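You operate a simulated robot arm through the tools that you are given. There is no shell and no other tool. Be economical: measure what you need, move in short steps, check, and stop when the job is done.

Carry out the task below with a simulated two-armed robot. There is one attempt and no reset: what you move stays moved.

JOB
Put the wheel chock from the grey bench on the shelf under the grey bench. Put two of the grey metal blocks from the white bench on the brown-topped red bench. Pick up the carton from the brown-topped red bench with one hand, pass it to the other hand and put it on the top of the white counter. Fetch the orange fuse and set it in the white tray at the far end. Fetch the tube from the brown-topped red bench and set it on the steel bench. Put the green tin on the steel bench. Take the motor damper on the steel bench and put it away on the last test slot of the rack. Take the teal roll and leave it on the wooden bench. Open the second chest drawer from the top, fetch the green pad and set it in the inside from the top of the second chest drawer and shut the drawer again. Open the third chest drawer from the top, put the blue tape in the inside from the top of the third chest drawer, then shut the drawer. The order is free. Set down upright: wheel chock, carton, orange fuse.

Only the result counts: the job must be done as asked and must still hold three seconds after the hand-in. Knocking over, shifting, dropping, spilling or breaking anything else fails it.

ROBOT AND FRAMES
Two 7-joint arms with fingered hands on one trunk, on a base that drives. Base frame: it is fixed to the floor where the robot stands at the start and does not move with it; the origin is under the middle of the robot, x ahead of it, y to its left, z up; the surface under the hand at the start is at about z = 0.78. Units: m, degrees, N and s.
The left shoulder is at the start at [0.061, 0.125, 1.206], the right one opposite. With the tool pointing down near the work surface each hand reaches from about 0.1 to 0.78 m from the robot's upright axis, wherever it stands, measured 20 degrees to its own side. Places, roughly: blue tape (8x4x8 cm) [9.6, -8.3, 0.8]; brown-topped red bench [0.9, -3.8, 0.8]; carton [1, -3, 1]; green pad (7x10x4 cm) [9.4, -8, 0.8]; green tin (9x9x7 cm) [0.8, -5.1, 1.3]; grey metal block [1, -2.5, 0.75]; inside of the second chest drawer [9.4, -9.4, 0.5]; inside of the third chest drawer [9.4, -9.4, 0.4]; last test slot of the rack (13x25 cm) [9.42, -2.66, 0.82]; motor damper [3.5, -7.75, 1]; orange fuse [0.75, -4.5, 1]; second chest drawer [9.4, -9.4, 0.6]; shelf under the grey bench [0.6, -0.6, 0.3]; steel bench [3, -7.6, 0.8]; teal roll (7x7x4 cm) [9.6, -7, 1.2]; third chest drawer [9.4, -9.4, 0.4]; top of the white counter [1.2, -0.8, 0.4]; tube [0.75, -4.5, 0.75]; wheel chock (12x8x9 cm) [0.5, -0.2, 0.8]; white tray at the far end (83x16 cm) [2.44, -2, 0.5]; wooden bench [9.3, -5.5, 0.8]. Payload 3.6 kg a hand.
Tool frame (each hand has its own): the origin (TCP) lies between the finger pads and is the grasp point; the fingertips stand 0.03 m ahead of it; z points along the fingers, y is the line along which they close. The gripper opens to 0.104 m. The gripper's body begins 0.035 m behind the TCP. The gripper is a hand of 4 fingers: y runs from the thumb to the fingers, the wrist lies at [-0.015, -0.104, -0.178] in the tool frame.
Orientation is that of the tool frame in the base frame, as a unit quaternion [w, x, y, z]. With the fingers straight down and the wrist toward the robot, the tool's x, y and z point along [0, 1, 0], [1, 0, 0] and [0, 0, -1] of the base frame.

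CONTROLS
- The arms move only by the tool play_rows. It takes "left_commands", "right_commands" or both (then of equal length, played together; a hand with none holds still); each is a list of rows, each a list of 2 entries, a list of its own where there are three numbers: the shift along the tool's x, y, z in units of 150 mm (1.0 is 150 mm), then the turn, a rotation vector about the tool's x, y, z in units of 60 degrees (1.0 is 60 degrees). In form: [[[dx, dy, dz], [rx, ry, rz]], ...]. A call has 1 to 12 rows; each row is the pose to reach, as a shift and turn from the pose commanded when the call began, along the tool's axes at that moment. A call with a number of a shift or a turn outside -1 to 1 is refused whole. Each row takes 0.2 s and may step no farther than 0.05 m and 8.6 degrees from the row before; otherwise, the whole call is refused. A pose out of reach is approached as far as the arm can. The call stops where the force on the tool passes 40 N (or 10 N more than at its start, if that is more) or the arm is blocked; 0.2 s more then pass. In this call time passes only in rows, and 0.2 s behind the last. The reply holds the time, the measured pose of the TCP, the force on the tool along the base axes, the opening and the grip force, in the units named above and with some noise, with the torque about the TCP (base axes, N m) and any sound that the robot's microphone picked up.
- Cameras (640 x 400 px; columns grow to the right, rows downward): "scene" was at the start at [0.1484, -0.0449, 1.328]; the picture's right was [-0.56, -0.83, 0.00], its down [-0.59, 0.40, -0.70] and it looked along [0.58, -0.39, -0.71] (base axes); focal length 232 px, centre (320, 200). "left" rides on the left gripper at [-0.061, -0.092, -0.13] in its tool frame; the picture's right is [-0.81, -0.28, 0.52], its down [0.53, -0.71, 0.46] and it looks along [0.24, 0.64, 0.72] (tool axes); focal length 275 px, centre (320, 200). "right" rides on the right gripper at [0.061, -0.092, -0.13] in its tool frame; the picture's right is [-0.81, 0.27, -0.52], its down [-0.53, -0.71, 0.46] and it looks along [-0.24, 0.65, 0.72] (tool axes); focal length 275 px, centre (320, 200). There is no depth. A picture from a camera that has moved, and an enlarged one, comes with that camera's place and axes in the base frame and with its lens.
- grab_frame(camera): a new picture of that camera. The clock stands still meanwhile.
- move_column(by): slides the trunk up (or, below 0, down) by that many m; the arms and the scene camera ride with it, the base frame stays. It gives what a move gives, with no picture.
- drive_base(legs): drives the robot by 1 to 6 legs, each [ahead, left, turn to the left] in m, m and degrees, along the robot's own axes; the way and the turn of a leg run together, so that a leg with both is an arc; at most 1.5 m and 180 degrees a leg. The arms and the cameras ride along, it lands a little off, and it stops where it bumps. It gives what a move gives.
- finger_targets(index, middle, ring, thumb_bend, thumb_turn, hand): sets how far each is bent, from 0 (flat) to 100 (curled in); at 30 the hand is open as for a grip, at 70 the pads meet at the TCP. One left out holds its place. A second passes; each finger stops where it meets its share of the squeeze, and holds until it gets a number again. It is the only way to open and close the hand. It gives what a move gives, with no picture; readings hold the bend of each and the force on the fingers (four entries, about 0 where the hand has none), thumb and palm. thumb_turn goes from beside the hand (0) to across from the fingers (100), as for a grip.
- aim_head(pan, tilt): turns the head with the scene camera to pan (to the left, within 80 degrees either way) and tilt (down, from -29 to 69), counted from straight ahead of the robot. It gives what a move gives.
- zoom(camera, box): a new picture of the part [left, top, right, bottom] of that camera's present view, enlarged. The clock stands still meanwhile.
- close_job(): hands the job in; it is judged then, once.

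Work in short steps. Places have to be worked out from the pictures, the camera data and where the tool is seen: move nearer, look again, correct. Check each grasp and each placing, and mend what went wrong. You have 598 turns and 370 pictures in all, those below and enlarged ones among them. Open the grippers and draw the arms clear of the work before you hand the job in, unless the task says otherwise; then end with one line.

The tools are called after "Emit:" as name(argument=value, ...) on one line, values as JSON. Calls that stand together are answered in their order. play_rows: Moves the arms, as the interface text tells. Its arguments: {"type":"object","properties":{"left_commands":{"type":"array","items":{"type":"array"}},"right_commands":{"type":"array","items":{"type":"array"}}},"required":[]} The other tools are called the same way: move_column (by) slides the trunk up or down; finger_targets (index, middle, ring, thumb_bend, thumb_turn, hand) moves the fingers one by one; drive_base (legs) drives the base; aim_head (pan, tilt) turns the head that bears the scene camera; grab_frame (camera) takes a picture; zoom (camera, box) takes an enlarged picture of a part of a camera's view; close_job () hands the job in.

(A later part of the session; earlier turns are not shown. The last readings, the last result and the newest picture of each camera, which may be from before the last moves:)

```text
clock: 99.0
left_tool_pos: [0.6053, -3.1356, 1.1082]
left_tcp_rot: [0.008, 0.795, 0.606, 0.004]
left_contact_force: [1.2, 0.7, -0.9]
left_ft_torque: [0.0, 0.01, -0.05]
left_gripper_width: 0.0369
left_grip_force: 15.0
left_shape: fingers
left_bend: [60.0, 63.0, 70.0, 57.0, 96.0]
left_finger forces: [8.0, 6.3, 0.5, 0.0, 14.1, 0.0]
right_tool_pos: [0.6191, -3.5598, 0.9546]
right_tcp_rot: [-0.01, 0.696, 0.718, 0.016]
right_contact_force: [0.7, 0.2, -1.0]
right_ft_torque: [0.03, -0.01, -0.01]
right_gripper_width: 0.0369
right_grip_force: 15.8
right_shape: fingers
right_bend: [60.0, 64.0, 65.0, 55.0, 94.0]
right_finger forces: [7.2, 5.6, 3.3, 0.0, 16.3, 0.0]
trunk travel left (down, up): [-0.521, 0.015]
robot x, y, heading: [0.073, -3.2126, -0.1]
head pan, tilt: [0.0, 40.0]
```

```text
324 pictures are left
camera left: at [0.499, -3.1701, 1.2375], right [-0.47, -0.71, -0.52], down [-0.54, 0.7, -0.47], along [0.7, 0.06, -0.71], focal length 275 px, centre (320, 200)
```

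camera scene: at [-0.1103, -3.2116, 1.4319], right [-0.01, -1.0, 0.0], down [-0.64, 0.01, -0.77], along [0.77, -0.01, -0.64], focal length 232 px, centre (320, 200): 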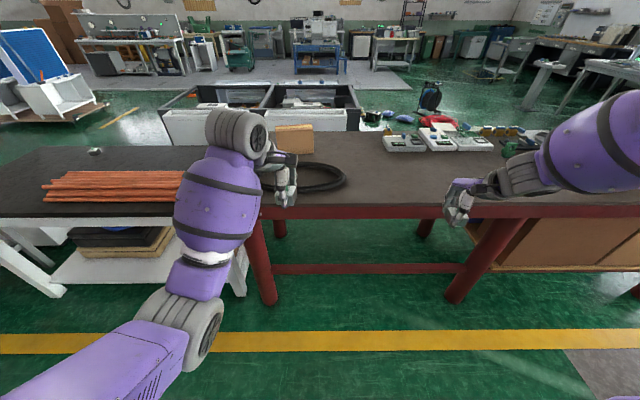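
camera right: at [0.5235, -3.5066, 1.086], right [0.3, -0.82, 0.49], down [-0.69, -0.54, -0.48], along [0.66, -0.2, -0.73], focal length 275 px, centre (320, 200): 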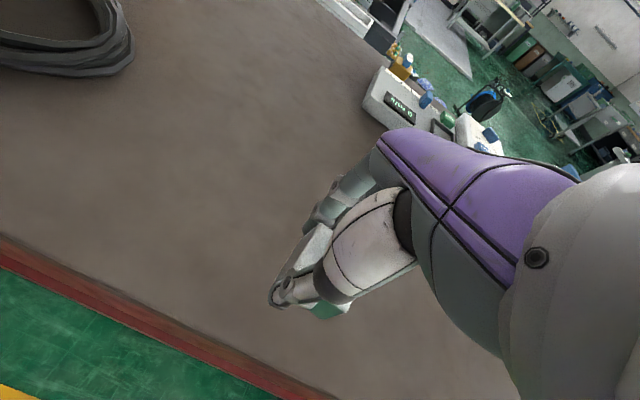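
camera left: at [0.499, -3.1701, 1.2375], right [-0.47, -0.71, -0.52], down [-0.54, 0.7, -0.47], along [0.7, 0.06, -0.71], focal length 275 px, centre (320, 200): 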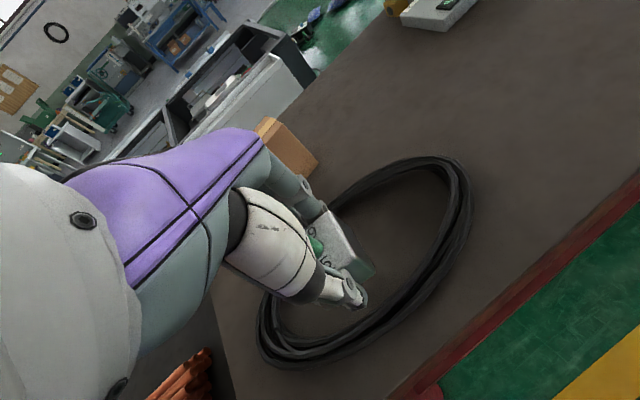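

Clear bench underneath. Lowering the right block until contact.

Emit:
play_rows(right_commands=[[[0, 0.1, 0.15], [0, 0, 0]], [[0, 0.15, 0.25], [0, 0, 0]], [[0, 0.15, 0.32], [0, 0, 0]], [[0, 0.15, 0.38], [0, 0, 0]], [[0, 0.15, 0.43], [0, 0, 0]]])

```text
clock: 100.2
left_tool_pos: [0.6062, -3.134, 1.109]
left_tcp_rot: [0.009, 0.795, 0.606, 0.004]
left_contact_force: [-0.2, -1.0, -2.0]
left_ft_torque: [0.01, -0.03, -0.01]
left_gripper_width: 0.0368
left_grip_force: 15.1
left_shape: fingers
left_bend: [60.0, 63.0, 70.0, 57.0, 96.0]
left_finger forces: [8.0, 6.3, 0.4, 0.0, 14.0, 0.1]
right_tool_pos: [0.6278, -3.5527, 0.9256]
right_tcp_rot: [-0.007, 0.699, 0.715, 0.011]
right_contact_force: [-0.4, -0.9, -2.1]
right_ft_torque: [0.01, -0.04, 0.02]
right_gripper_width: 0.0369
right_grip_force: 16.3
right_shape: fingers
right_bend: [60.0, 64.0, 66.0, 55.0, 94.0]
right_finger forces: [7.3, 5.6, 3.3, 0.0, 16.2, 0.0]
right hand out of reach, approached as far as the arm can: row 1, 2, 3, 4, 5
trunk travel left (down, up): [-0.521, 0.015]
robot x, y, heading: [0.0749, -3.2155, -0.2]
head pan, tilt: [0.0, 40.0]
```

Arm is at its reach limit there; I'll lower the trunk instead in steps.

Emit:
move_column(by=-0.02)

Emit:
move_column(by=-0.01)

```text
clock: 100.9
left_tool_pos: [0.6049, -3.1359, 1.0901]
left_tcp_rot: [0.009, 0.795, 0.607, 0.005]
left_contact_force: [-0.8, 0.6, -0.3]
left_ft_torque: [-0.01, -0.03, 0.02]
left_gripper_width: 0.0369
left_grip_force: 14.9
left_shape: fingers
left_bend: [60.0, 63.0, 70.0, 57.0, 96.0]
left_finger forces: [8.0, 6.3, 0.5, 0.0, 14.1, 0.1]
right_tool_pos: [0.6289, -3.5531, 0.9067]
right_tcp_rot: [-0.011, 0.696, 0.718, 0.016]
right_contact_force: [0.8, -0.8, -1.5]
right_ft_torque: [-0.01, -0.03, -0.01]
right_gripper_width: 0.0371
right_grip_force: 15.9
right_shape: fingers
right_bend: [60.0, 64.0, 66.0, 55.0, 94.0]
right_finger forces: [7.1, 5.4, 3.2, 0.1, 16.2, 0.0]
trunk travel left (down, up): [-0.501, 0.035]
robot x, y, heading: [0.0678, -3.2143, -0.2]
head pan, tilt: [0.0, 40.0]
```

```text
clock: 101.5
left_tool_pos: [0.6037, -3.135, 1.079]
left_tcp_rot: [0.009, 0.795, 0.606, 0.004]
left_contact_force: [-0.1, -0.8, -1.7]
left_ft_torque: [-0.02, 0.0, -0.03]
left_gripper_width: 0.0368
left_grip_force: 14.9
left_shape: fingers
left_bend: [60.0, 63.0, 70.0, 57.0, 96.0]
left_finger forces: [8.0, 6.3, 0.5, 0.1, 14.1, 0.0]
right_tool_pos: [0.6293, -3.5514, 0.8981]
right_tcp_rot: [-0.009, 0.695, 0.718, 0.016]
right_contact_force: [-0.6, 0.0, -1.1]
right_ft_torque: [-0.02, -0.04, 0.0]
right_gripper_width: 0.037
right_grip_force: 16.7
right_shape: fingers
right_bend: [60.0, 64.0, 66.0, 55.0, 94.0]
right_finger forces: [7.1, 5.5, 3.3, 0.1, 16.2, 0.0]
trunk travel left (down, up): [-0.491, 0.045]
robot x, y, heading: [0.0715, -3.2075, -0.3]
head pan, tilt: [0.0, 40.0]
```

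No contact yet at bottom ≈0.86; continuing with guarded arm steps.

Emit:
play_rows(right_commands=[[[0, -0.05, 0.05], [0, 0, 0]], [[0, -0.1, 0.1], [0, 0, 0]], [[0, -0.1, 0.15], [0, 0, 0]], [[0, -0.1, 0.2], [0, 0, 0]]])

Emit:
grab_frame(camera="scene")

```text
clock: 102.3
left_tool_pos: [0.6037, -3.1347, 1.0796]
left_tcp_rot: [0.009, 0.794, 0.607, 0.004]
left_contact_force: [-0.1, -0.9, -1.6]
left_ft_torque: [0.01, 0.0, 0.03]
left_gripper_width: 0.0372
left_grip_force: 14.7
left_shape: fingers
left_bend: [60.0, 63.0, 70.0, 57.0, 96.0]
left_finger forces: [8.1, 6.3, 0.5, 0.0, 14.1, 0.0]
right_tool_pos: [0.6215, -3.5516, 0.8823]
right_tcp_rot: [-0.003, 0.698, 0.716, 0.024]
right_contact_force: [-6.1, -0.5, 24.1]
right_ft_torque: [-0.01, 0.54, 0.04]
right_gripper_width: 0.0375
right_grip_force: 21.8
right_shape: fingers
right_bend: [62.0, 65.0, 67.0, 56.0, 94.0]
right_finger forces: [6.3, 6.6, 2.6, 0.0, 27.7, 0.1]
trunk travel left (down, up): [-0.491, 0.045]
robot x, y, heading: [0.0714, -3.2133, -0.2]
head pan, tilt: [0.0, 40.0]
stopped in row 4 (right hand): the force on the tool passed its limit at 47 N (the readings are from after the stop); the commanded pose is now the measured one
```

```text
323 pictures are left
camera scene: at [0.2018, -3.2119, 1.3996], right [0.0, -1.0, 0.0], down [-0.64, 0.0, -0.77], along [0.77, 0.0, -0.64], focal length 232 px, centre (320, 200)
```

scene: 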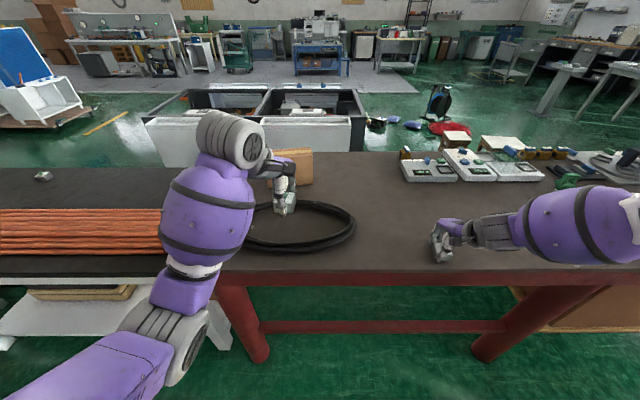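

Contact at TCP ≈0.885 (bench top ≈0.85). Relax a touch, open and lift the right hand.

Emit:
play_rows(right_commands=[[[0, 0, -0.02], [0, 0, 0]]])

Emit:
finger_targets(hand="right", index=30, middle=30, ring=30, thumb_bend=30)

Emit:
play_rows(right_commands=[[[0, 0, -0.25], [0, 0, 0]], [[0, 0, -0.5], [0, 0, 0]], [[0, 0, -0.75], [0, 0, 0]], [[0, -0.2, -0.95], [0, 0, 0]], [[0, -0.4, -1.0], [0, 0, 0]]])

Emit:
grab_frame(camera="right")

```text
clock: 102.8
left_tool_pos: [0.6051, -3.1336, 1.0792]
left_tcp_rot: [0.008, 0.795, 0.607, 0.004]
left_contact_force: [-0.2, 0.4, -2.2]
left_ft_torque: [-0.02, -0.02, -0.03]
left_gripper_width: 0.0371
left_grip_force: 14.6
left_shape: fingers
left_bend: [60.0, 63.0, 70.0, 57.0, 96.0]
left_finger forces: [8.0, 6.3, 0.4, 0.0, 14.1, 0.0]
right_tool_pos: [0.6222, -3.5512, 0.8832]
right_tcp_rot: [-0.004, 0.697, 0.717, 0.022]
right_contact_force: [0.4, 1.4, 16.9]
right_ft_torque: [0.02, -0.07, 0.07]
right_gripper_width: 0.0373
right_grip_force: 19.4
right_shape: fingers
right_bend: [62.0, 65.0, 67.0, 56.0, 94.0]
right_finger forces: [8.0, 9.5, 3.4, 0.0, 17.9, 0.0]
trunk travel left (down, up): [-0.491, 0.045]
robot x, y, heading: [0.0712, -3.2124, -0.2]
head pan, tilt: [0.0, 40.0]
```

```text
clock: 103.8
left_tool_pos: [0.6054, -3.1349, 1.0781]
left_tcp_rot: [0.008, 0.795, 0.607, 0.004]
left_contact_force: [0.0, -0.3, -1.3]
left_ft_torque: [0.02, 0.0, 0.01]
left_gripper_width: 0.0371
left_grip_force: 14.5
left_shape: fingers
left_bend: [60.0, 63.0, 70.0, 57.0, 96.0]
left_finger forces: [8.0, 6.3, 0.5, 0.1, 14.2, 0.1]
right_tool_pos: [0.6209, -3.5527, 0.8817]
right_tcp_rot: [-0.005, 0.697, 0.717, 0.021]
right_contact_force: [-0.1, -0.2, -0.7]
right_ft_torque: [-0.01, 0.0, -0.01]
right_gripper_width: 0.1027
right_grip_force: 0.1
right_shape: fingers
right_bend: [30.0, 30.0, 30.0, 30.0, 97.0]
right_finger forces: [0.1, 0.1, 0.0, 0.1, 0.0, 0.0]
trunk travel left (down, up): [-0.491, 0.045]
robot x, y, heading: [0.0698, -3.2122, 0.1]
head pan, tilt: [0.0, 40.0]
```

```text
clock: 105.0
left_tool_pos: [0.6059, -3.1356, 1.0787]
left_tcp_rot: [0.008, 0.795, 0.607, 0.004]
left_contact_force: [-0.7, -0.1, -1.6]
left_ft_torque: [-0.01, -0.02, -0.01]
left_gripper_width: 0.0371
left_grip_force: 14.5
left_shape: fingers
left_bend: [60.0, 63.0, 70.0, 57.0, 96.0]
left_finger forces: [8.0, 6.4, 0.4, 0.0, 14.2, 0.0]
right_tool_pos: [0.5573, -3.5608, 1.0291]
right_tcp_rot: [-0.005, 0.697, 0.717, 0.022]
right_contact_force: [-0.3, 1.0, 0.1]
right_ft_torque: [-0.03, 0.01, 0.01]
right_gripper_width: 0.1029
right_grip_force: 0.1
right_shape: fingers
right_bend: [30.0, 30.0, 30.0, 30.0, 97.0]
right_finger forces: [0.0, 0.0, 0.0, 0.0, 0.0, 0.0]
trunk travel left (down, up): [-0.491, 0.045]
robot x, y, heading: [0.0724, -3.2093, -0.0]
head pan, tilt: [0.0, 40.0]
```

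```text
322 pictures are left
camera right: at [0.4609, -3.5074, 1.1592], right [0.29, -0.82, 0.49], down [-0.69, -0.53, -0.49], along [0.67, -0.2, -0.72], focal length 275 px, centre (320, 200)
```

right: 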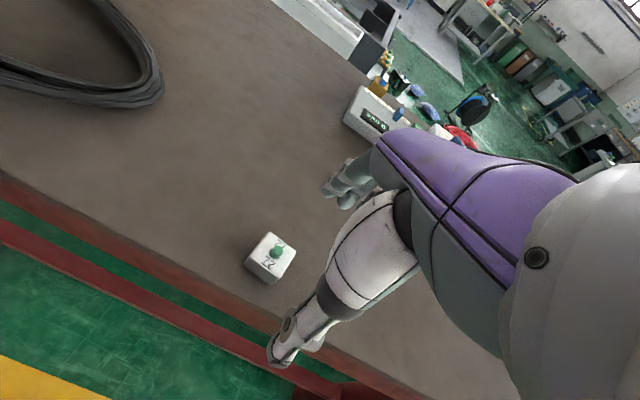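

Right block sits well. Now move the right hand aside and carry the left block to y≈-3.43.

Emit:
play_rows(right_commands=[[[-0.2, -0.2, 0], [0, 0, 0]], [[-0.4, -0.4, 0], [0, 0, 0]], [[-0.6, -0.5, 0], [0, 0, 0]], [[-0.8, -0.6, 0], [0, 0, 0]]], left_commands=[[[-0.25, 0.05, 0], [0, 0, 0]], [[-0.5, 0.1, 0], [0, 0, 0]], [[-0.75, 0.2, 0], [0, 0, 0]], [[-0.95, 0.28, 0], [0, 0, 0]]])

Emit:
play_rows(left_commands=[[[-0.25, 0.05, 0.1], [0, 0, 0]], [[-0.5, 0.1, 0.2], [0, 0, 0]], [[-0.75, 0.2, 0.3], [0, 0, 0]], [[-0.94, 0.27, 0.5], [0, 0, 0]]])

Emit:
grab_frame(camera="left")

Emit:
grab_frame(camera="scene")

```text
clock: 106.0
left_tool_pos: [0.6068, -3.2841, 1.0808]
left_tcp_rot: [0.007, 0.795, 0.606, 0.005]
left_contact_force: [-1.2, -0.9, -1.3]
left_ft_torque: [0.01, 0.04, 0.0]
left_gripper_width: 0.0371
left_grip_force: 14.4
left_shape: fingers
left_bend: [60.0, 63.0, 70.0, 57.0, 96.0]
left_finger forces: [8.0, 6.1, 0.5, 0.0, 14.1, 0.0]
right_tool_pos: [0.4686, -3.6834, 1.0246]
right_tcp_rot: [-0.005, 0.697, 0.717, 0.021]
right_contact_force: [-0.7, 0.2, 0.5]
right_ft_torque: [-0.02, 0.0, -0.03]
right_gripper_width: 0.1029
right_grip_force: 0.1
right_shape: fingers
right_bend: [30.0, 30.0, 30.0, 30.0, 97.0]
right_finger forces: [0.1, 0.0, 0.1, 0.0, 0.1, 0.0]
trunk travel left (down, up): [-0.491, 0.045]
robot x, y, heading: [0.0704, -3.2139, -0.5]
head pan, tilt: [0.0, 40.0]
```

```text
clock: 107.0
left_tool_pos: [0.611, -3.4303, 1.0058]
left_tcp_rot: [0.008, 0.795, 0.606, 0.004]
left_contact_force: [0.1, -0.9, -2.0]
left_ft_torque: [0.01, 0.01, -0.01]
left_gripper_width: 0.037
left_grip_force: 13.9
left_shape: fingers
left_bend: [60.0, 63.0, 70.0, 57.0, 96.0]
left_finger forces: [8.0, 6.2, 0.3, 0.1, 13.8, 0.0]
right_tool_pos: [0.4703, -3.683, 1.0244]
right_tcp_rot: [-0.004, 0.697, 0.717, 0.022]
right_contact_force: [-0.4, 0.7, 0.0]
right_ft_torque: [0.01, -0.02, 0.0]
right_gripper_width: 0.1032
right_grip_force: 0.0
right_shape: fingers
right_bend: [30.0, 30.0, 30.0, 30.0, 97.0]
right_finger forces: [0.0, 0.0, 0.1, 0.0, 0.0, 0.1]
trunk travel left (down, up): [-0.491, 0.045]
robot x, y, heading: [0.0701, -3.2132, 0.0]
head pan, tilt: [0.0, 40.0]
```

```text
321 pictures are left
camera left: at [0.5046, -3.4651, 1.1332], right [-0.47, -0.71, -0.52], down [-0.54, 0.7, -0.47], along [0.7, 0.06, -0.71], focal length 275 px, centre (320, 200)
```

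left: 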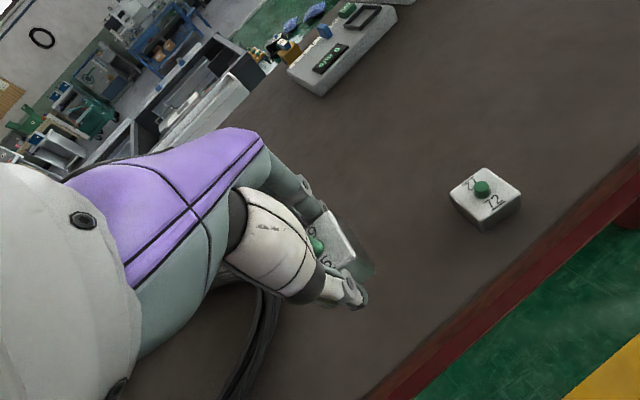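

```text
320 pictures are left
camera scene: at [0.2047, -3.213, 1.3991], right [0.0, -1.0, 0.0], down [-0.64, 0.0, -0.77], along [0.77, 0.0, -0.64], focal length 232 px, centre (320, 200)
```

scene: 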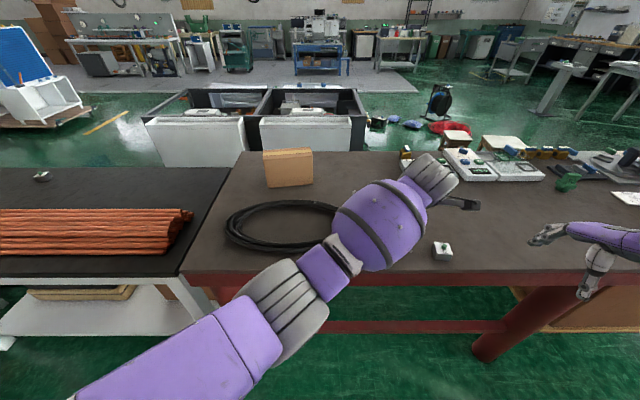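

Spot is clear. Lowering the left block to contact.

Emit:
play_rows(left_commands=[[[0, 0, 0.25], [0, 0, 0]], [[0, 0, 0.5], [0, 0, 0]], [[0, 0, 0.68], [0, 0, 0]], [[0, 0, 0.73], [0, 0, 0]], [[0, 0, 0.77], [0, 0, 0]]])

```text
clock: 108.2
left_tool_pos: [0.6114, -3.4316, 0.8907]
left_tcp_rot: [0.008, 0.795, 0.606, 0.004]
left_contact_force: [0.0, -1.0, -1.0]
left_ft_torque: [0.0, 0.03, 0.0]
left_gripper_width: 0.0369
left_grip_force: 13.6
left_shape: fingers
left_bend: [60.0, 63.0, 70.0, 57.0, 96.0]
left_finger forces: [7.8, 6.2, 0.3, 0.0, 13.9, 0.0]
right_tool_pos: [0.4691, -3.6824, 1.0241]
right_tcp_rot: [-0.005, 0.697, 0.717, 0.021]
right_contact_force: [0.0, 0.6, 0.4]
right_ft_torque: [0.0, 0.02, 0.0]
right_gripper_width: 0.1028
right_grip_force: 0.1
right_shape: fingers
right_bend: [30.0, 30.0, 30.0, 30.0, 97.0]
right_finger forces: [0.0, 0.1, 0.1, 0.1, 0.0, 0.0]
trunk travel left (down, up): [-0.491, 0.045]
robot x, y, heading: [0.0682, -3.2174, -0.3]
head pan, tilt: [0.0, 40.0]
```

Emit:
play_rows(left_commands=[[[0, 0, 0.02], [0, 0, 0]], [[0, 0, 0.04], [0, 0, 0]], [[0, 0, 0.055], [0, 0, 0]]])

```text
clock: 109.0
left_tool_pos: [0.6129, -3.4324, 0.8853]
left_tcp_rot: [0.009, 0.795, 0.607, 0.005]
left_contact_force: [0.1, 1.0, 5.4]
left_ft_torque: [0.1, -0.13, 0.01]
left_gripper_width: 0.0369
left_grip_force: 16.9
left_shape: fingers
left_bend: [60.0, 63.0, 70.0, 57.0, 95.0]
left_finger forces: [7.4, 11.5, 0.2, 0.1, 14.8, 0.1]
right_tool_pos: [0.4687, -3.6807, 1.0253]
right_tcp_rot: [-0.005, 0.697, 0.717, 0.021]
right_contact_force: [-0.2, 0.2, -0.5]
right_ft_torque: [0.01, 0.02, 0.0]
right_gripper_width: 0.1029
right_grip_force: 0.1
right_shape: fingers
right_bend: [30.0, 30.0, 30.0, 30.0, 97.0]
right_finger forces: [0.1, 0.0, 0.0, 0.0, 0.0, 0.0]
trunk travel left (down, up): [-0.491, 0.045]
robot x, y, heading: [0.0715, -3.2122, -0.1]
head pan, tilt: [0.0, 40.0]
```

Gentle contact (5 N). Release and lift the left hand.

Emit:
finger_targets(hand="left", index=30, middle=30, ring=30, thumb_bend=30)

Emit:
play_rows(left_commands=[[[0, 0, -0.25], [0, 0, 0]], [[0, 0, -0.5], [0, 0, 0]], [[0, 0, -0.75], [0, 0, 0]], [[0.2, -0.1, -0.95], [0, 0, 0]], [[0.4, -0.1, -1.0], [0, 0, 0]], [[0.65, -0.2, -1.0], [0, 0, 0]]])

Emit:
grab_frame(camera="scene")

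Emit:
grab_frame(camera="left")

```text
clock: 110.0
left_tool_pos: [0.6135, -3.4316, 0.882]
left_tcp_rot: [0.008, 0.795, 0.607, 0.004]
left_contact_force: [-1.0, -0.4, -0.4]
left_ft_torque: [-0.02, -0.04, 0.01]
left_gripper_width: 0.1025
left_grip_force: 0.1
left_shape: fingers
left_bend: [30.0, 30.0, 30.0, 30.0, 97.0]
left_finger forces: [0.0, 0.0, 0.0, 0.0, 0.0, 0.0]
right_tool_pos: [0.4676, -3.6823, 1.0246]
right_tcp_rot: [-0.004, 0.697, 0.717, 0.022]
right_contact_force: [0.1, -1.2, -0.6]
right_ft_torque: [0.0, 0.01, 0.02]
right_gripper_width: 0.1031
right_grip_force: 0.0
right_shape: fingers
right_bend: [30.0, 30.0, 30.0, 30.0, 97.0]
right_finger forces: [0.1, 0.1, 0.1, 0.1, 0.0, 0.0]
trunk travel left (down, up): [-0.491, 0.045]
robot x, y, heading: [0.0722, -3.2137, -0.1]
head pan, tilt: [0.0, 40.0]
```

```text
clock: 111.3
left_tool_pos: [0.605, -3.3275, 1.0313]
left_tcp_rot: [0.008, 0.795, 0.606, 0.005]
left_contact_force: [-0.1, 0.3, 0.3]
left_ft_torque: [-0.01, 0.02, 0.0]
left_gripper_width: 0.1029
left_grip_force: 0.1
left_shape: fingers
left_bend: [30.0, 30.0, 30.0, 30.0, 97.0]
left_finger forces: [0.0, 0.1, 0.0, 0.0, 0.0, 0.0]
right_tool_pos: [0.4688, -3.681, 1.0254]
right_tcp_rot: [-0.005, 0.697, 0.717, 0.021]
right_contact_force: [-0.4, 0.6, 0.6]
right_ft_torque: [-0.02, 0.02, 0.03]
right_gripper_width: 0.1032
right_grip_force: 0.1
right_shape: fingers
right_bend: [30.0, 30.0, 30.0, 30.0, 97.0]
right_finger forces: [0.0, 0.1, 0.1, 0.0, 0.0, 0.1]
trunk travel left (down, up): [-0.491, 0.045]
robot x, y, heading: [0.0725, -3.2144, -0.0]
head pan, tilt: [0.0, 40.0]
```

```text
319 pictures are left
camera scene: at [0.2038, -3.2113, 1.3992], right [0.0, -1.0, 0.0], down [-0.64, 0.0, -0.77], along [0.77, 0.0, -0.64], focal length 232 px, centre (320, 200)
```

scene: 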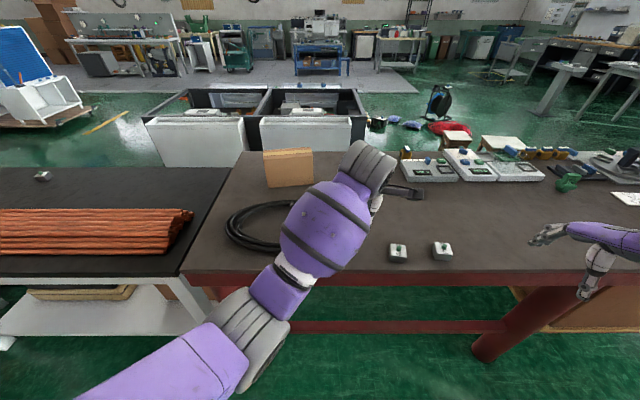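

```text
318 pictures are left
camera left: at [0.5002, -3.3624, 1.1598], right [-0.47, -0.71, -0.52], down [-0.54, 0.7, -0.47], along [0.7, 0.06, -0.71], focal length 275 px, centre (320, 200)
```

left: 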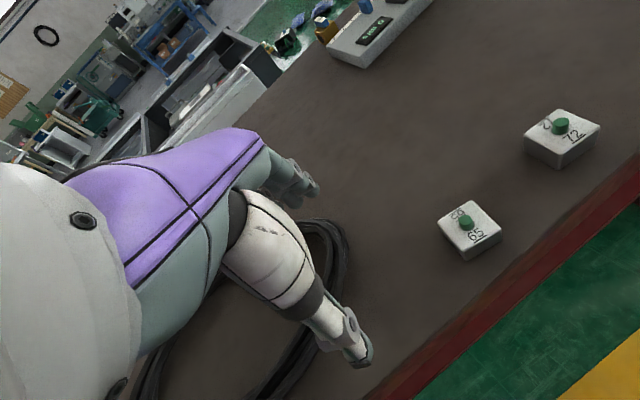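

Both blocks are placed. Now the carton at about (0.94–1.03, -3.0…-3.18), top ≈1.0. I'll raise the left hand, drive forward 0.2 m and look at it.

Emit:
play_rows(left_commands=[[[0.2, 0, -0.3], [0, 0, 0]], [[0.4, 0, -0.6], [0, 0, 0]], [[0.6, 0, -0.8], [0, 0, -0.1]], [[0.7, 0, -0.9], [0, 0, -0.2]]])

Emit:
drive_base(legs=[[0.2, 0, 0]])

Emit:
grab_frame(camera="left")

Emit:
grab_frame(camera="scene")

```text
refused: row 1 steps farther than a row can; nothing moved
```

```text
clock: 112.9
left_tool_pos: [0.804, -3.3291, 1.0315]
left_tcp_rot: [0.008, 0.795, 0.607, 0.003]
left_contact_force: [0.3, 0.6, -0.4]
left_ft_torque: [-0.01, -0.02, -0.02]
left_gripper_width: 0.1031
left_grip_force: 0.0
left_shape: fingers
left_bend: [30.0, 30.0, 30.0, 30.0, 97.0]
left_finger forces: [0.1, 0.0, 0.0, 0.0, 0.0, 0.0]
right_tool_pos: [0.6659, -3.6828, 1.0253]
right_tcp_rot: [-0.005, 0.697, 0.717, 0.021]
right_contact_force: [-0.1, -0.2, 0.2]
right_ft_torque: [0.03, 0.01, 0.0]
right_gripper_width: 0.1027
right_grip_force: 0.1
right_shape: fingers
right_bend: [30.0, 30.0, 30.0, 30.0, 97.0]
right_finger forces: [0.0, 0.1, 0.1, 0.0, 0.0, 0.1]
trunk travel left (down, up): [-0.491, 0.045]
robot x, y, heading: [0.2693, -3.214, -0.1]
head pan, tilt: [0.0, 40.0]
```

```text
317 pictures are left
camera left: at [0.6983, -3.3649, 1.1595], right [-0.47, -0.71, -0.52], down [-0.54, 0.7, -0.47], along [0.7, 0.06, -0.71], focal length 275 px, centre (320, 200)
```

left: 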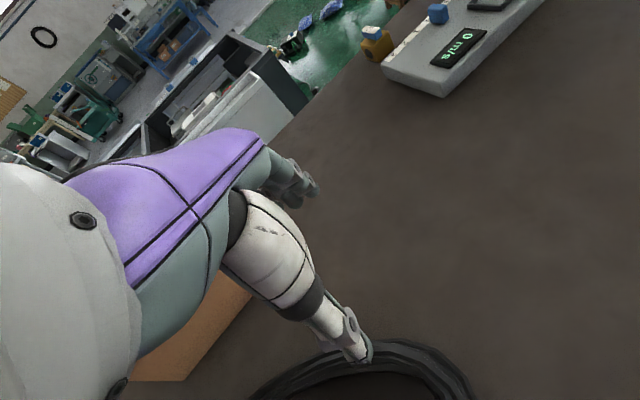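

```text
316 pictures are left
camera scene: at [0.4022, -3.2133, 1.3992], right [0.0, -1.0, 0.0], down [-0.64, 0.0, -0.77], along [0.77, 0.0, -0.64], focal length 232 px, centre (320, 200)
```

scene: 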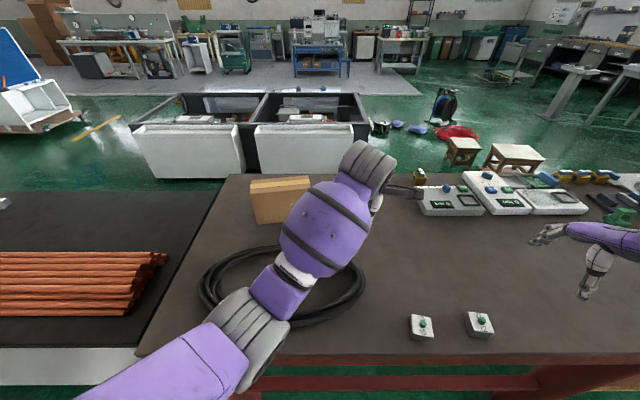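

The raise was refused (step size) but driving stayed clear. I'll raise the left hand now.

Emit:
play_rows(left_commands=[[[0, 0, -0.3], [0, 0, 0]], [[0, 0, -0.6], [0, 0, 0]], [[0, 0, -0.9], [0, 0, 0]], [[0.2, 0, -1.0], [0, 0, 0]], [[0.45, 0, -1.0], [0, 0, -0.1]], [[0.7, 0, -1.0], [0, 0, -0.2]], [[0.95, 0, -1.0], [0, 0, -0.2]]])

Emit:
play_rows(left_commands=[[[0.3, 0, 0], [0, 0, 0]], [[0.6, 0, 0], [0, 0, 0]], [[0.8, 0, 0], [0, 0, 0]]])

Emit:
grab_frame(camera="left")

Emit:
grab_frame(camera="scene")

```text
clock: 114.5
left_tool_pos: [0.8391, -3.189, 1.1788]
left_tcp_rot: [0.007, 0.727, 0.686, 0.004]
left_contact_force: [0.5, 0.1, 0.3]
left_ft_torque: [0.02, 0.02, 0.01]
left_gripper_width: 0.1029
left_grip_force: 0.0
left_shape: fingers
left_bend: [30.0, 30.0, 30.0, 30.0, 97.0]
left_finger forces: [0.1, 0.1, 0.0, 0.0, 0.0, 0.1]
right_tool_pos: [0.6673, -3.6815, 1.0255]
right_tcp_rot: [-0.006, 0.698, 0.716, 0.021]
right_contact_force: [-0.1, 0.4, -0.5]
right_ft_torque: [-0.01, 0.03, 0.06]
right_gripper_width: 0.1028
right_grip_force: 0.1
right_shape: fingers
right_bend: [30.0, 30.0, 30.0, 30.0, 97.0]
right_finger forces: [0.0, 0.1, 0.0, 0.0, 0.1, 0.0]
trunk travel left (down, up): [-0.491, 0.045]
robot x, y, heading: [0.2661, -3.2109, -0.3]
head pan, tilt: [0.0, 40.0]
```

```text
clock: 115.3
left_tool_pos: [0.8459, -3.0706, 1.1793]
left_tcp_rot: [0.009, 0.728, 0.686, 0.004]
left_contact_force: [-0.8, 0.2, -0.1]
left_ft_torque: [0.03, -0.02, -0.01]
left_gripper_width: 0.1026
left_grip_force: 0.1
left_shape: fingers
left_bend: [30.0, 30.0, 30.0, 30.0, 97.0]
left_finger forces: [0.1, 0.0, 0.0, 0.0, 0.0, 0.0]
right_tool_pos: [0.6663, -3.6822, 1.0252]
right_tcp_rot: [-0.005, 0.697, 0.717, 0.021]
right_contact_force: [0.2, -0.1, -0.3]
right_ft_torque: [0.02, 0.0, -0.02]
right_gripper_width: 0.1028
right_grip_force: 0.1
right_shape: fingers
right_bend: [30.0, 30.0, 30.0, 30.0, 97.0]
right_finger forces: [0.1, 0.0, 0.1, 0.0, 0.0, 0.0]
trunk travel left (down, up): [-0.491, 0.045]
robot x, y, heading: [0.271, -3.213, -0.4]
head pan, tilt: [0.0, 40.0]
```

```text
315 pictures are left
camera left: at [0.7489, -3.1261, 1.3085], right [-0.31, -0.8, -0.52], down [-0.67, 0.57, -0.47], along [0.67, 0.2, -0.72], focal length 275 px, centre (320, 200)
```

left: 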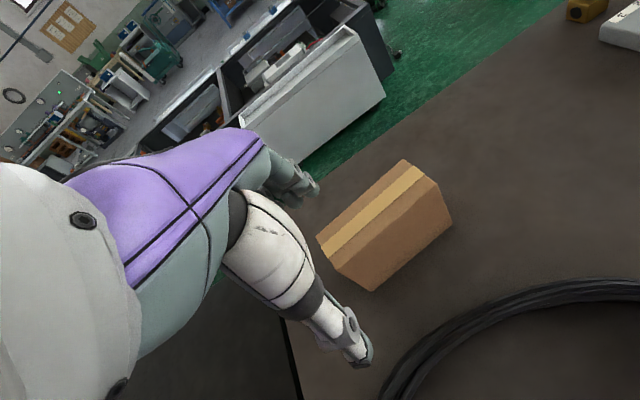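

```text
314 pictures are left
camera scene: at [0.4019, -3.2127, 1.3992], right [0.0, -1.0, 0.0], down [-0.64, 0.0, -0.77], along [0.77, 0.0, -0.64], focal length 232 px, centre (320, 200)
```

scene: 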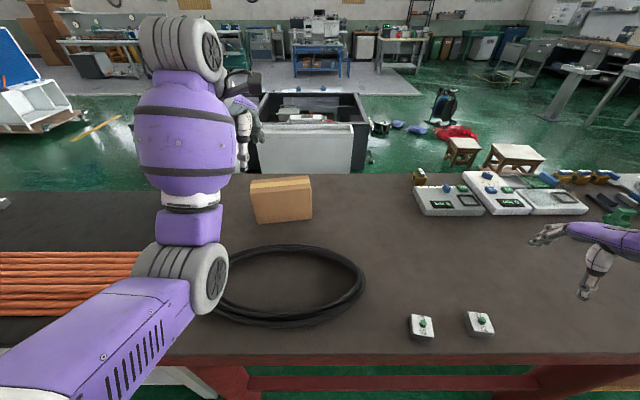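

Carton: 18 cm wide (y), 6 cm deep, top ≈0.98, centre (0.976,-3.10), yaw ≈8°. Left hand will grasp its left half from above.

Emit:
play_rows(left_commands=[[[0.05, 0.27, 0.1], [0, 0, -0.1]], [[0.1, 0.54, 0.2], [0, 0, -0.195]], [[0.155, 0.8, 0.35], [0, 0, -0.195]], [[0.155, 0.82, 0.6], [0, 0, -0.195]], [[0.155, 0.82, 0.8], [0, 0, -0.195]]])

Emit:
grab_frame(camera="left")

```text
clock: 116.5
left_tool_pos: [0.9744, -3.057, 1.0623]
left_tcp_rot: [0.009, 0.653, 0.757, 0.003]
left_contact_force: [-0.4, 0.4, 0.0]
left_ft_torque: [0.0, 0.03, -0.04]
left_gripper_width: 0.1026
left_grip_force: 0.1
left_shape: fingers
left_bend: [30.0, 30.0, 30.0, 30.0, 97.0]
left_finger forces: [0.1, 0.0, 0.0, 0.0, 0.1, 0.0]
right_tool_pos: [0.6667, -3.6829, 1.0245]
right_tcp_rot: [-0.005, 0.697, 0.716, 0.021]
right_contact_force: [-0.2, -0.6, 0.5]
right_ft_torque: [0.0, -0.05, -0.01]
right_gripper_width: 0.1029
right_grip_force: 0.0
right_shape: fingers
right_bend: [30.0, 30.0, 30.0, 30.0, 97.0]
right_finger forces: [0.0, 0.0, 0.1, 0.0, 0.0, 0.0]
trunk travel left (down, up): [-0.491, 0.045]
robot x, y, heading: [0.2668, -3.2121, -0.2]
head pan, tilt: [0.0, 40.0]
```

```text
313 pictures are left
camera left: at [0.8903, -3.1303, 1.1919], right [-0.15, -0.85, -0.51], down [-0.78, 0.42, -0.47], along [0.61, 0.33, -0.72], focal length 275 px, centre (320, 200)
```

left: 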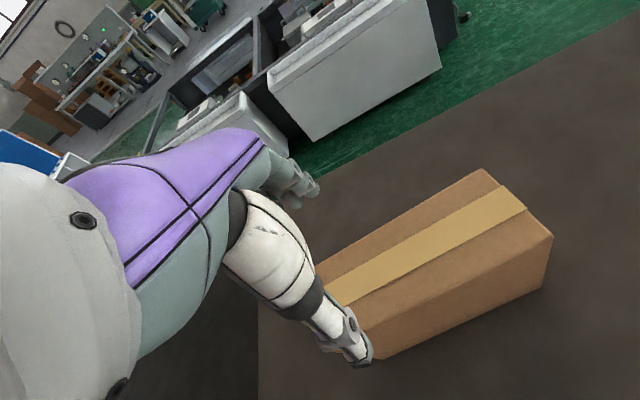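

Geometry confirmed. Descend to z≈0.95 and grasp.

Emit:
play_rows(left_commands=[[[0, -0.02, 0.25], [0, 0, 0]], [[0, -0.02, 0.5], [0, 0, 0]], [[0, -0.02, 0.74], [0, 0, 0]]])

Emit:
finger_targets(hand="left", index=70, middle=70, ring=70, thumb_bend=70)

```text
clock: 117.3
left_tool_pos: [0.9733, -3.0603, 0.956]
left_tcp_rot: [0.011, 0.653, 0.757, 0.004]
left_contact_force: [2.8, 0.7, 7.2]
left_ft_torque: [-0.05, -0.04, 0.08]
left_gripper_width: 0.1055
left_grip_force: 3.7
left_shape: fingers
left_bend: [29.0, 30.0, 30.0, 30.0, 97.0]
left_finger forces: [5.1, 0.0, 0.0, 0.1, 1.8, 0.0]
right_tool_pos: [0.6655, -3.6831, 1.0252]
right_tcp_rot: [-0.005, 0.697, 0.716, 0.021]
right_contact_force: [0.4, 0.7, -0.3]
right_ft_torque: [-0.02, -0.01, -0.03]
right_gripper_width: 0.103
right_grip_force: 0.1
right_shape: fingers
right_bend: [30.0, 30.0, 30.0, 30.0, 97.0]
right_finger forces: [0.1, 0.0, 0.0, 0.0, 0.0, 0.0]
trunk travel left (down, up): [-0.491, 0.045]
robot x, y, heading: [0.2694, -3.2107, -0.1]
head pan, tilt: [0.0, 40.0]
```

```text
clock: 118.3
left_tool_pos: [0.9708, -3.0599, 0.9562]
left_tcp_rot: [0.011, 0.653, 0.757, 0.005]
left_contact_force: [4.0, 1.2, 17.3]
left_ft_torque: [0.02, -1.19, -0.25]
left_gripper_width: 0.0734
left_grip_force: 50.0
left_shape: fingers
left_bend: [31.0, 49.0, 48.0, 56.0, 95.0]
left_finger forces: [29.0, 11.2, 12.5, 0.0, 47.5, 0.0]
right_tool_pos: [0.6658, -3.6839, 1.0253]
right_tcp_rot: [-0.004, 0.698, 0.716, 0.022]
right_contact_force: [0.7, -1.0, -0.1]
right_ft_torque: [0.03, 0.01, 0.0]
right_gripper_width: 0.103
right_grip_force: 0.0
right_shape: fingers
right_bend: [30.0, 30.0, 30.0, 30.0, 97.0]
right_finger forces: [0.0, 0.0, 0.0, 0.1, 0.0, 0.1]
trunk travel left (down, up): [-0.491, 0.045]
robot x, y, heading: [0.2702, -3.2137, -0.2]
head pan, tilt: [0.0, 40.0]
```

Firm grip (50 N). Lift the carton.

Emit:
play_rows(left_commands=[[[0, 0, -0.25], [0, 0, 0]], [[0, 0, -0.55], [0, 0, 0]], [[0, 0, -0.85], [0, 0, 0]], [[0, -0.25, -1.0], [0, 0, 0]], [[0, -0.55, -1.0], [0, 0, 0]]])

Emit:
grab_frame(camera="left")

Emit:
grab_frame(camera="scene")

```text
clock: 119.5
left_tool_pos: [0.8856, -3.0682, 1.1016]
left_tcp_rot: [0.008, 0.653, 0.757, 0.002]
left_contact_force: [-0.7, 0.7, -4.1]
left_ft_torque: [0.13, 0.0, -0.05]
left_gripper_width: 0.0733
left_grip_force: 41.4
left_shape: fingers
left_bend: [32.0, 50.0, 49.0, 55.0, 95.0]
left_finger forces: [20.9, 9.2, 9.8, 0.0, 43.3, 0.1]
right_tool_pos: [0.6666, -3.6839, 1.0239]
right_tcp_rot: [-0.005, 0.698, 0.716, 0.022]
right_contact_force: [-0.1, -0.1, -1.0]
right_ft_torque: [0.0, 0.0, -0.04]
right_gripper_width: 0.1029
right_grip_force: 0.0
right_shape: fingers
right_bend: [30.0, 30.0, 30.0, 30.0, 97.0]
right_finger forces: [0.0, 0.1, 0.1, 0.1, 0.1, 0.0]
trunk travel left (down, up): [-0.491, 0.045]
robot x, y, heading: [0.2639, -3.2124, -0.4]
head pan, tilt: [0.0, 40.0]
```

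```text
312 pictures are left
camera left: at [0.8039, -3.1425, 1.2305], right [-0.15, -0.85, -0.51], down [-0.78, 0.42, -0.47], along [0.61, 0.33, -0.72], focal length 275 px, centre (320, 200)
```

left: 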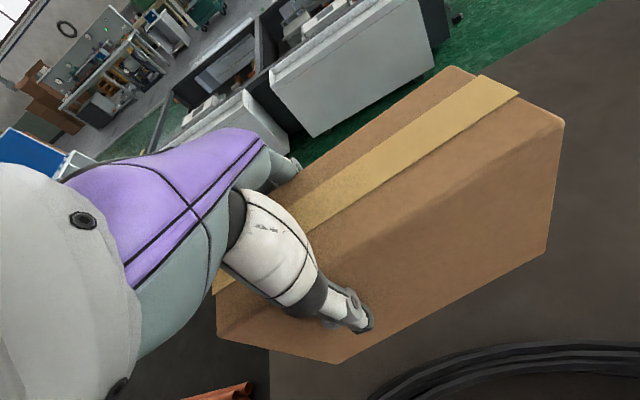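

```text
311 pictures are left
camera scene: at [0.4015, -3.2133, 1.3992], right [0.0, -1.0, 0.0], down [-0.64, 0.0, -0.77], along [0.77, 0.0, -0.64], focal length 232 px, centre (320, 200)
```

scene: 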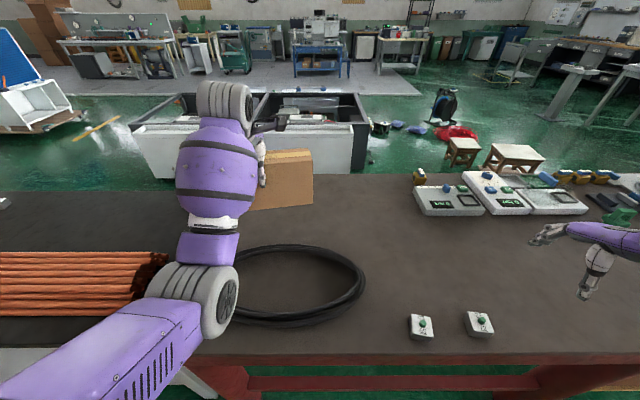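

Carton lifted; its right end is near (0.905,-3.19), z 0.995–1.125. I'll bring the right hand in horizontally, rotating so the fingers point left.

Emit:
play_rows(right_commands=[[[0.1, 0.05, -0.1], [0, 0.12, 0]], [[0.2, 0.1, -0.2], [0, 0.25, 0]], [[0.3, 0.15, -0.3], [0, 0.37, 0]], [[0.4, 0.2, -0.4], [0, 0.5, 0]], [[0.5, 0.25, -0.45], [0, 0.62, 0]], [[0.6, 0.3, -0.45], [0, 0.75, 0]], [[0.7, 0.35, -0.45], [0, 0.87, 0]], [[0.8, 0.4, -0.45], [0, 0.99, 0]]])

Emit:
grab_frame(camera="scene")

```text
clock: 121.3
left_tool_pos: [0.8887, -3.069, 1.101]
left_tcp_rot: [0.009, 0.653, 0.757, 0.002]
left_contact_force: [-0.6, 1.3, -4.0]
left_ft_torque: [0.15, 0.01, 0.02]
left_gripper_width: 0.0733
left_grip_force: 41.5
left_shape: fingers
left_bend: [32.0, 50.0, 49.0, 55.0, 95.0]
left_finger forces: [20.7, 9.3, 9.8, 0.0, 43.2, 0.1]
right_tool_pos: [0.7212, -3.564, 1.097]
right_tcp_rot: [-0.359, 0.595, 0.62, 0.364]
right_contact_force: [-0.1, -0.1, -0.2]
right_ft_torque: [0.01, 0.01, 0.0]
right_gripper_width: 0.1028
right_grip_force: 0.0
right_shape: fingers
right_bend: [30.0, 30.0, 30.0, 30.0, 97.0]
right_finger forces: [0.0, 0.0, 0.0, 0.0, 0.0, 0.0]
trunk travel left (down, up): [-0.491, 0.045]
robot x, y, heading: [0.2634, -3.2104, -0.2]
head pan, tilt: [0.0, 40.0]
```

```text
310 pictures are left
camera scene: at [0.4024, -3.2136, 1.3991], right [0.0, -1.0, 0.0], down [-0.64, 0.0, -0.77], along [0.77, 0.0, -0.64], focal length 232 px, centre (320, 200)
```

scene: 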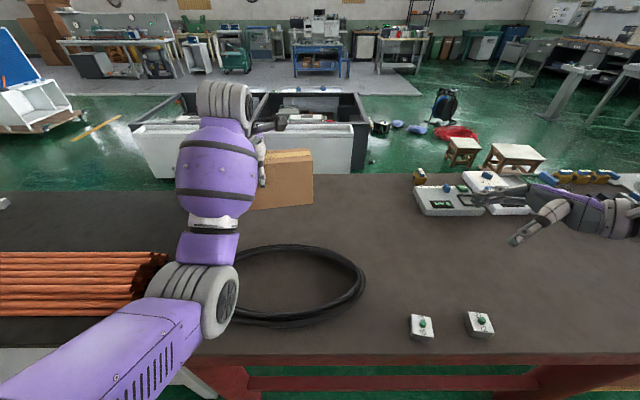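

Continue rotating to horizontal and approach halfway.

Emit:
play_rows(right_commands=[[[0.06, 0.13, 0.18], [0, 0.12, 0]], [[0.12, 0.26, 0.36], [0, 0.24, 0]], [[0.18, 0.4, 0.55], [0, 0.37, 0]], [[0.25, 0.53, 0.74], [0, 0.5, 0]], [[0.32, 0.67, 0.9], [0, 0.5, 0]]])

Emit:
grab_frame(camera="scene")

Emit:
grab_frame(camera="right")

```text
clock: 122.5
left_tool_pos: [0.8885, -3.0675, 1.1004]
left_tcp_rot: [0.009, 0.653, 0.757, 0.002]
left_contact_force: [0.8, -0.2, -4.0]
left_ft_torque: [0.17, -0.02, 0.02]
left_gripper_width: 0.0734
left_grip_force: 41.6
left_shape: fingers
left_bend: [32.0, 50.0, 49.0, 55.0, 95.0]
left_finger forces: [20.8, 9.1, 9.8, 0.1, 43.1, 0.1]
right_tool_pos: [0.8202, -3.4169, 1.0774]
right_tcp_rot: [-0.506, 0.481, 0.505, 0.507]
right_contact_force: [0.5, 0.5, -0.8]
right_ft_torque: [0.0, -0.01, 0.03]
right_gripper_width: 0.103
right_grip_force: 0.1
right_shape: fingers
right_bend: [30.0, 30.0, 30.0, 30.0, 97.0]
right_finger forces: [0.1, 0.0, 0.1, 0.0, 0.0, 0.0]
trunk travel left (down, up): [-0.491, 0.045]
robot x, y, heading: [0.2696, -3.2108, -0.4]
head pan, tilt: [0.0, 40.0]
```

```text
309 pictures are left
camera scene: at [0.4027, -3.2125, 1.3991], right [0.0, -1.0, 0.0], down [-0.64, 0.0, -0.77], along [0.77, 0.0, -0.64], focal length 232 px, centre (320, 200)
```

scene: 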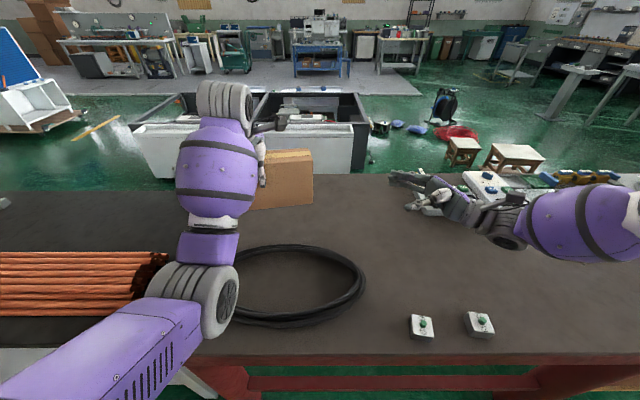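

```text
308 pictures are left
camera right: at [0.7305, -3.5519, 1.1332], right [0.31, -0.49, -0.82], down [-0.71, 0.45, -0.54], along [0.63, 0.75, -0.21], focal length 275 px, centre (320, 200)
```

right: 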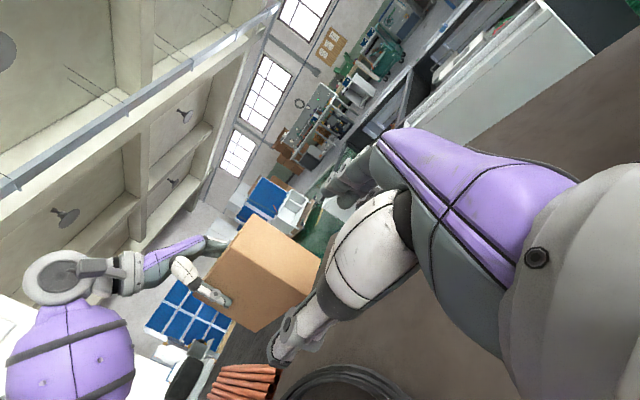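

Right hand is horizontal. Move to just short of the carton's end, aligned 8° with it.

Emit:
play_rows(right_commands=[[[-0.1, 0.2, 0.2], [0.06, 0, 0]], [[-0.2, 0.4, 0.4], [0.117, 0, 0]], [[-0.28, 0.6, 0.6], [0.117, 0, 0]], [[-0.28, 0.69, 0.85], [0.117, 0, 0]]])

Emit:
grab_frame(camera="right")

Emit:
zoom(camera="scene", box=[200, 90, 520, 290])

```text
clock: 123.5
left_tool_pos: [0.8881, -3.069, 1.1009]
left_tcp_rot: [0.009, 0.654, 0.757, 0.001]
left_contact_force: [0.5, -0.1, -4.0]
left_ft_torque: [0.14, 0.01, 0.02]
left_gripper_width: 0.0734
left_grip_force: 41.6
left_shape: fingers
left_bend: [32.0, 50.0, 49.0, 55.0, 95.0]
left_finger forces: [20.8, 9.0, 9.8, 0.0, 43.1, 0.0]
right_tool_pos: [0.8571, -3.31, 1.101]
right_tcp_rot: [-0.535, 0.45, 0.536, 0.473]
right_contact_force: [0.1, 0.4, -0.6]
right_ft_torque: [0.03, 0.0, 0.02]
right_gripper_width: 0.1029
right_grip_force: 0.1
right_shape: fingers
right_bend: [30.0, 30.0, 30.0, 30.0, 97.0]
right_finger forces: [0.1, 0.0, 0.0, 0.0, 0.1, 0.1]
right hand out of reach, approached as far as the arm can: row 1, 2, 3, 4
trunk travel left (down, up): [-0.491, 0.045]
robot x, y, heading: [0.2674, -3.2095, -0.2]
head pan, tilt: [0.0, 40.0]
```

```text
307 pictures are left
camera right: at [0.7839, -3.4545, 1.1569], right [0.37, -0.45, -0.81], down [-0.76, 0.36, -0.54], along [0.54, 0.82, -0.21], focal length 275 px, centre (320, 200)
```

right: 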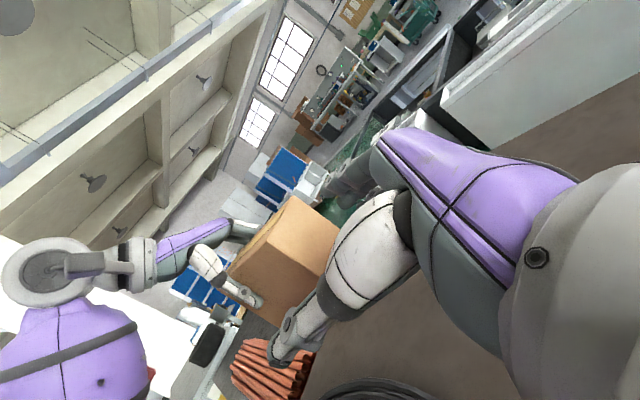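

```text
2.00 times, centred on (360, 190) of scene
camera zoom: at [0.402, -3.2129, 1.3992], right [0.0, -1.0, 0.0], down [-0.64, 0.0, -0.77], along [0.77, 0.0, -0.64], focal length 463 px, centre (240, 220)
```

zoom: 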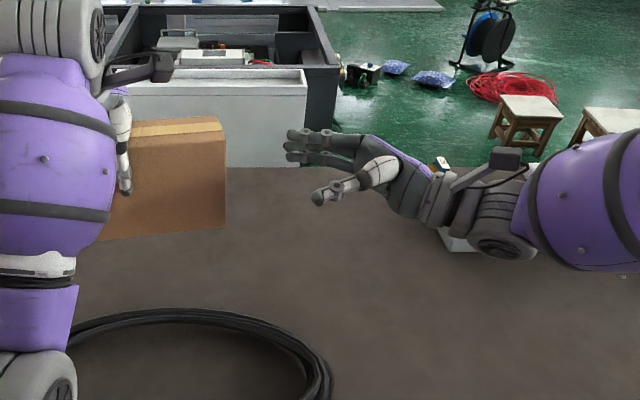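

The right wrist is at its limit, so I'll bring the carton to the right hand instead: raise 6 cm, pull back ~6.5 cm, then move it right halfway and check.

Emit:
play_rows(left_commands=[[[0, -0.15, -0.2], [0, 0, 0]], [[0, -0.35, -0.4], [0, 0, 0]], [[0, -0.44, -0.42], [0, 0, 0]], [[-0.2, -0.44, -0.42], [0, 0, 0]], [[-0.4, -0.44, -0.42], [0, 0, 0]]])

Emit:
grab_frame(camera="right")

Emit:
zoom(camera="scene", box=[200, 70, 520, 270])

Emit:
grab_frame(camera="left")

```text
clock: 124.7
left_tool_pos: [0.8295, -3.1368, 1.1612]
left_tcp_rot: [0.009, 0.654, 0.757, 0.002]
left_contact_force: [0.5, -0.3, -5.1]
left_ft_torque: [0.11, 0.02, -0.02]
left_gripper_width: 0.0737
left_grip_force: 41.2
left_shape: fingers
left_bend: [32.0, 50.0, 49.0, 55.0, 95.0]
left_finger forces: [20.3, 8.9, 9.8, 0.1, 42.2, 0.0]
right_tool_pos: [0.8573, -3.3119, 1.1014]
right_tcp_rot: [-0.535, 0.45, 0.535, 0.474]
right_contact_force: [0.1, 0.0, 0.0]
right_ft_torque: [0.03, -0.01, 0.0]
right_gripper_width: 0.1027
right_grip_force: 0.1
right_shape: fingers
right_bend: [30.0, 30.0, 30.0, 30.0, 97.0]
right_finger forces: [0.0, 0.2, 0.0, 0.0, 0.1, 0.0]
trunk travel left (down, up): [-0.491, 0.045]
robot x, y, heading: [0.2658, -3.2139, -0.2]
head pan, tilt: [0.0, 40.0]
```

```text
305 pictures are left
camera right: at [0.7839, -3.456, 1.1564], right [0.37, -0.45, -0.81], down [-0.76, 0.36, -0.54], along [0.54, 0.82, -0.21], focal length 275 px, centre (320, 200)
```

right: 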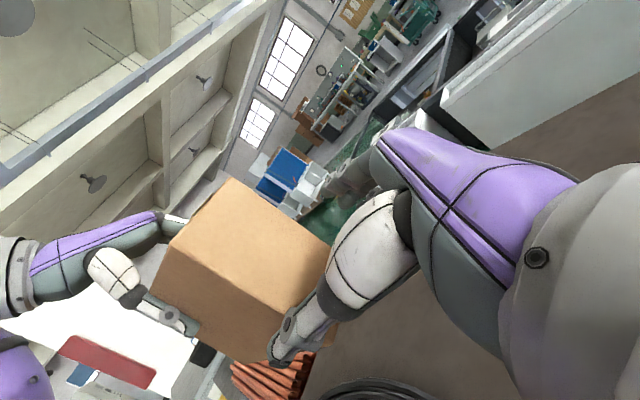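

```text
2.00 times, centred on (360, 170) of scene
camera zoom: at [0.4021, -3.2143, 1.3992], right [0.0, -1.0, 0.0], down [-0.64, 0.0, -0.77], along [0.77, 0.0, -0.64], focal length 463 px, centre (240, 260)
```

zoom: 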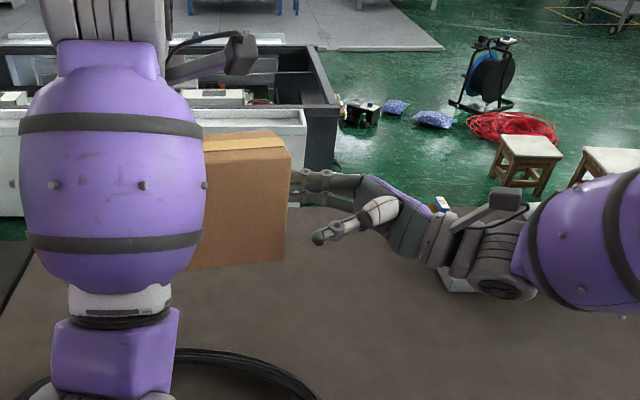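

```text
303 pictures are left
camera left: at [0.7468, -3.2116, 1.2907], right [-0.15, -0.85, -0.51], down [-0.78, 0.42, -0.47], along [0.61, 0.33, -0.72], focal length 275 px, centre (320, 200)
```

left: 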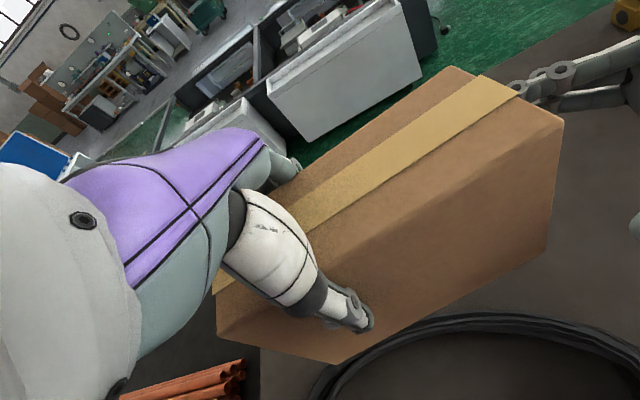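

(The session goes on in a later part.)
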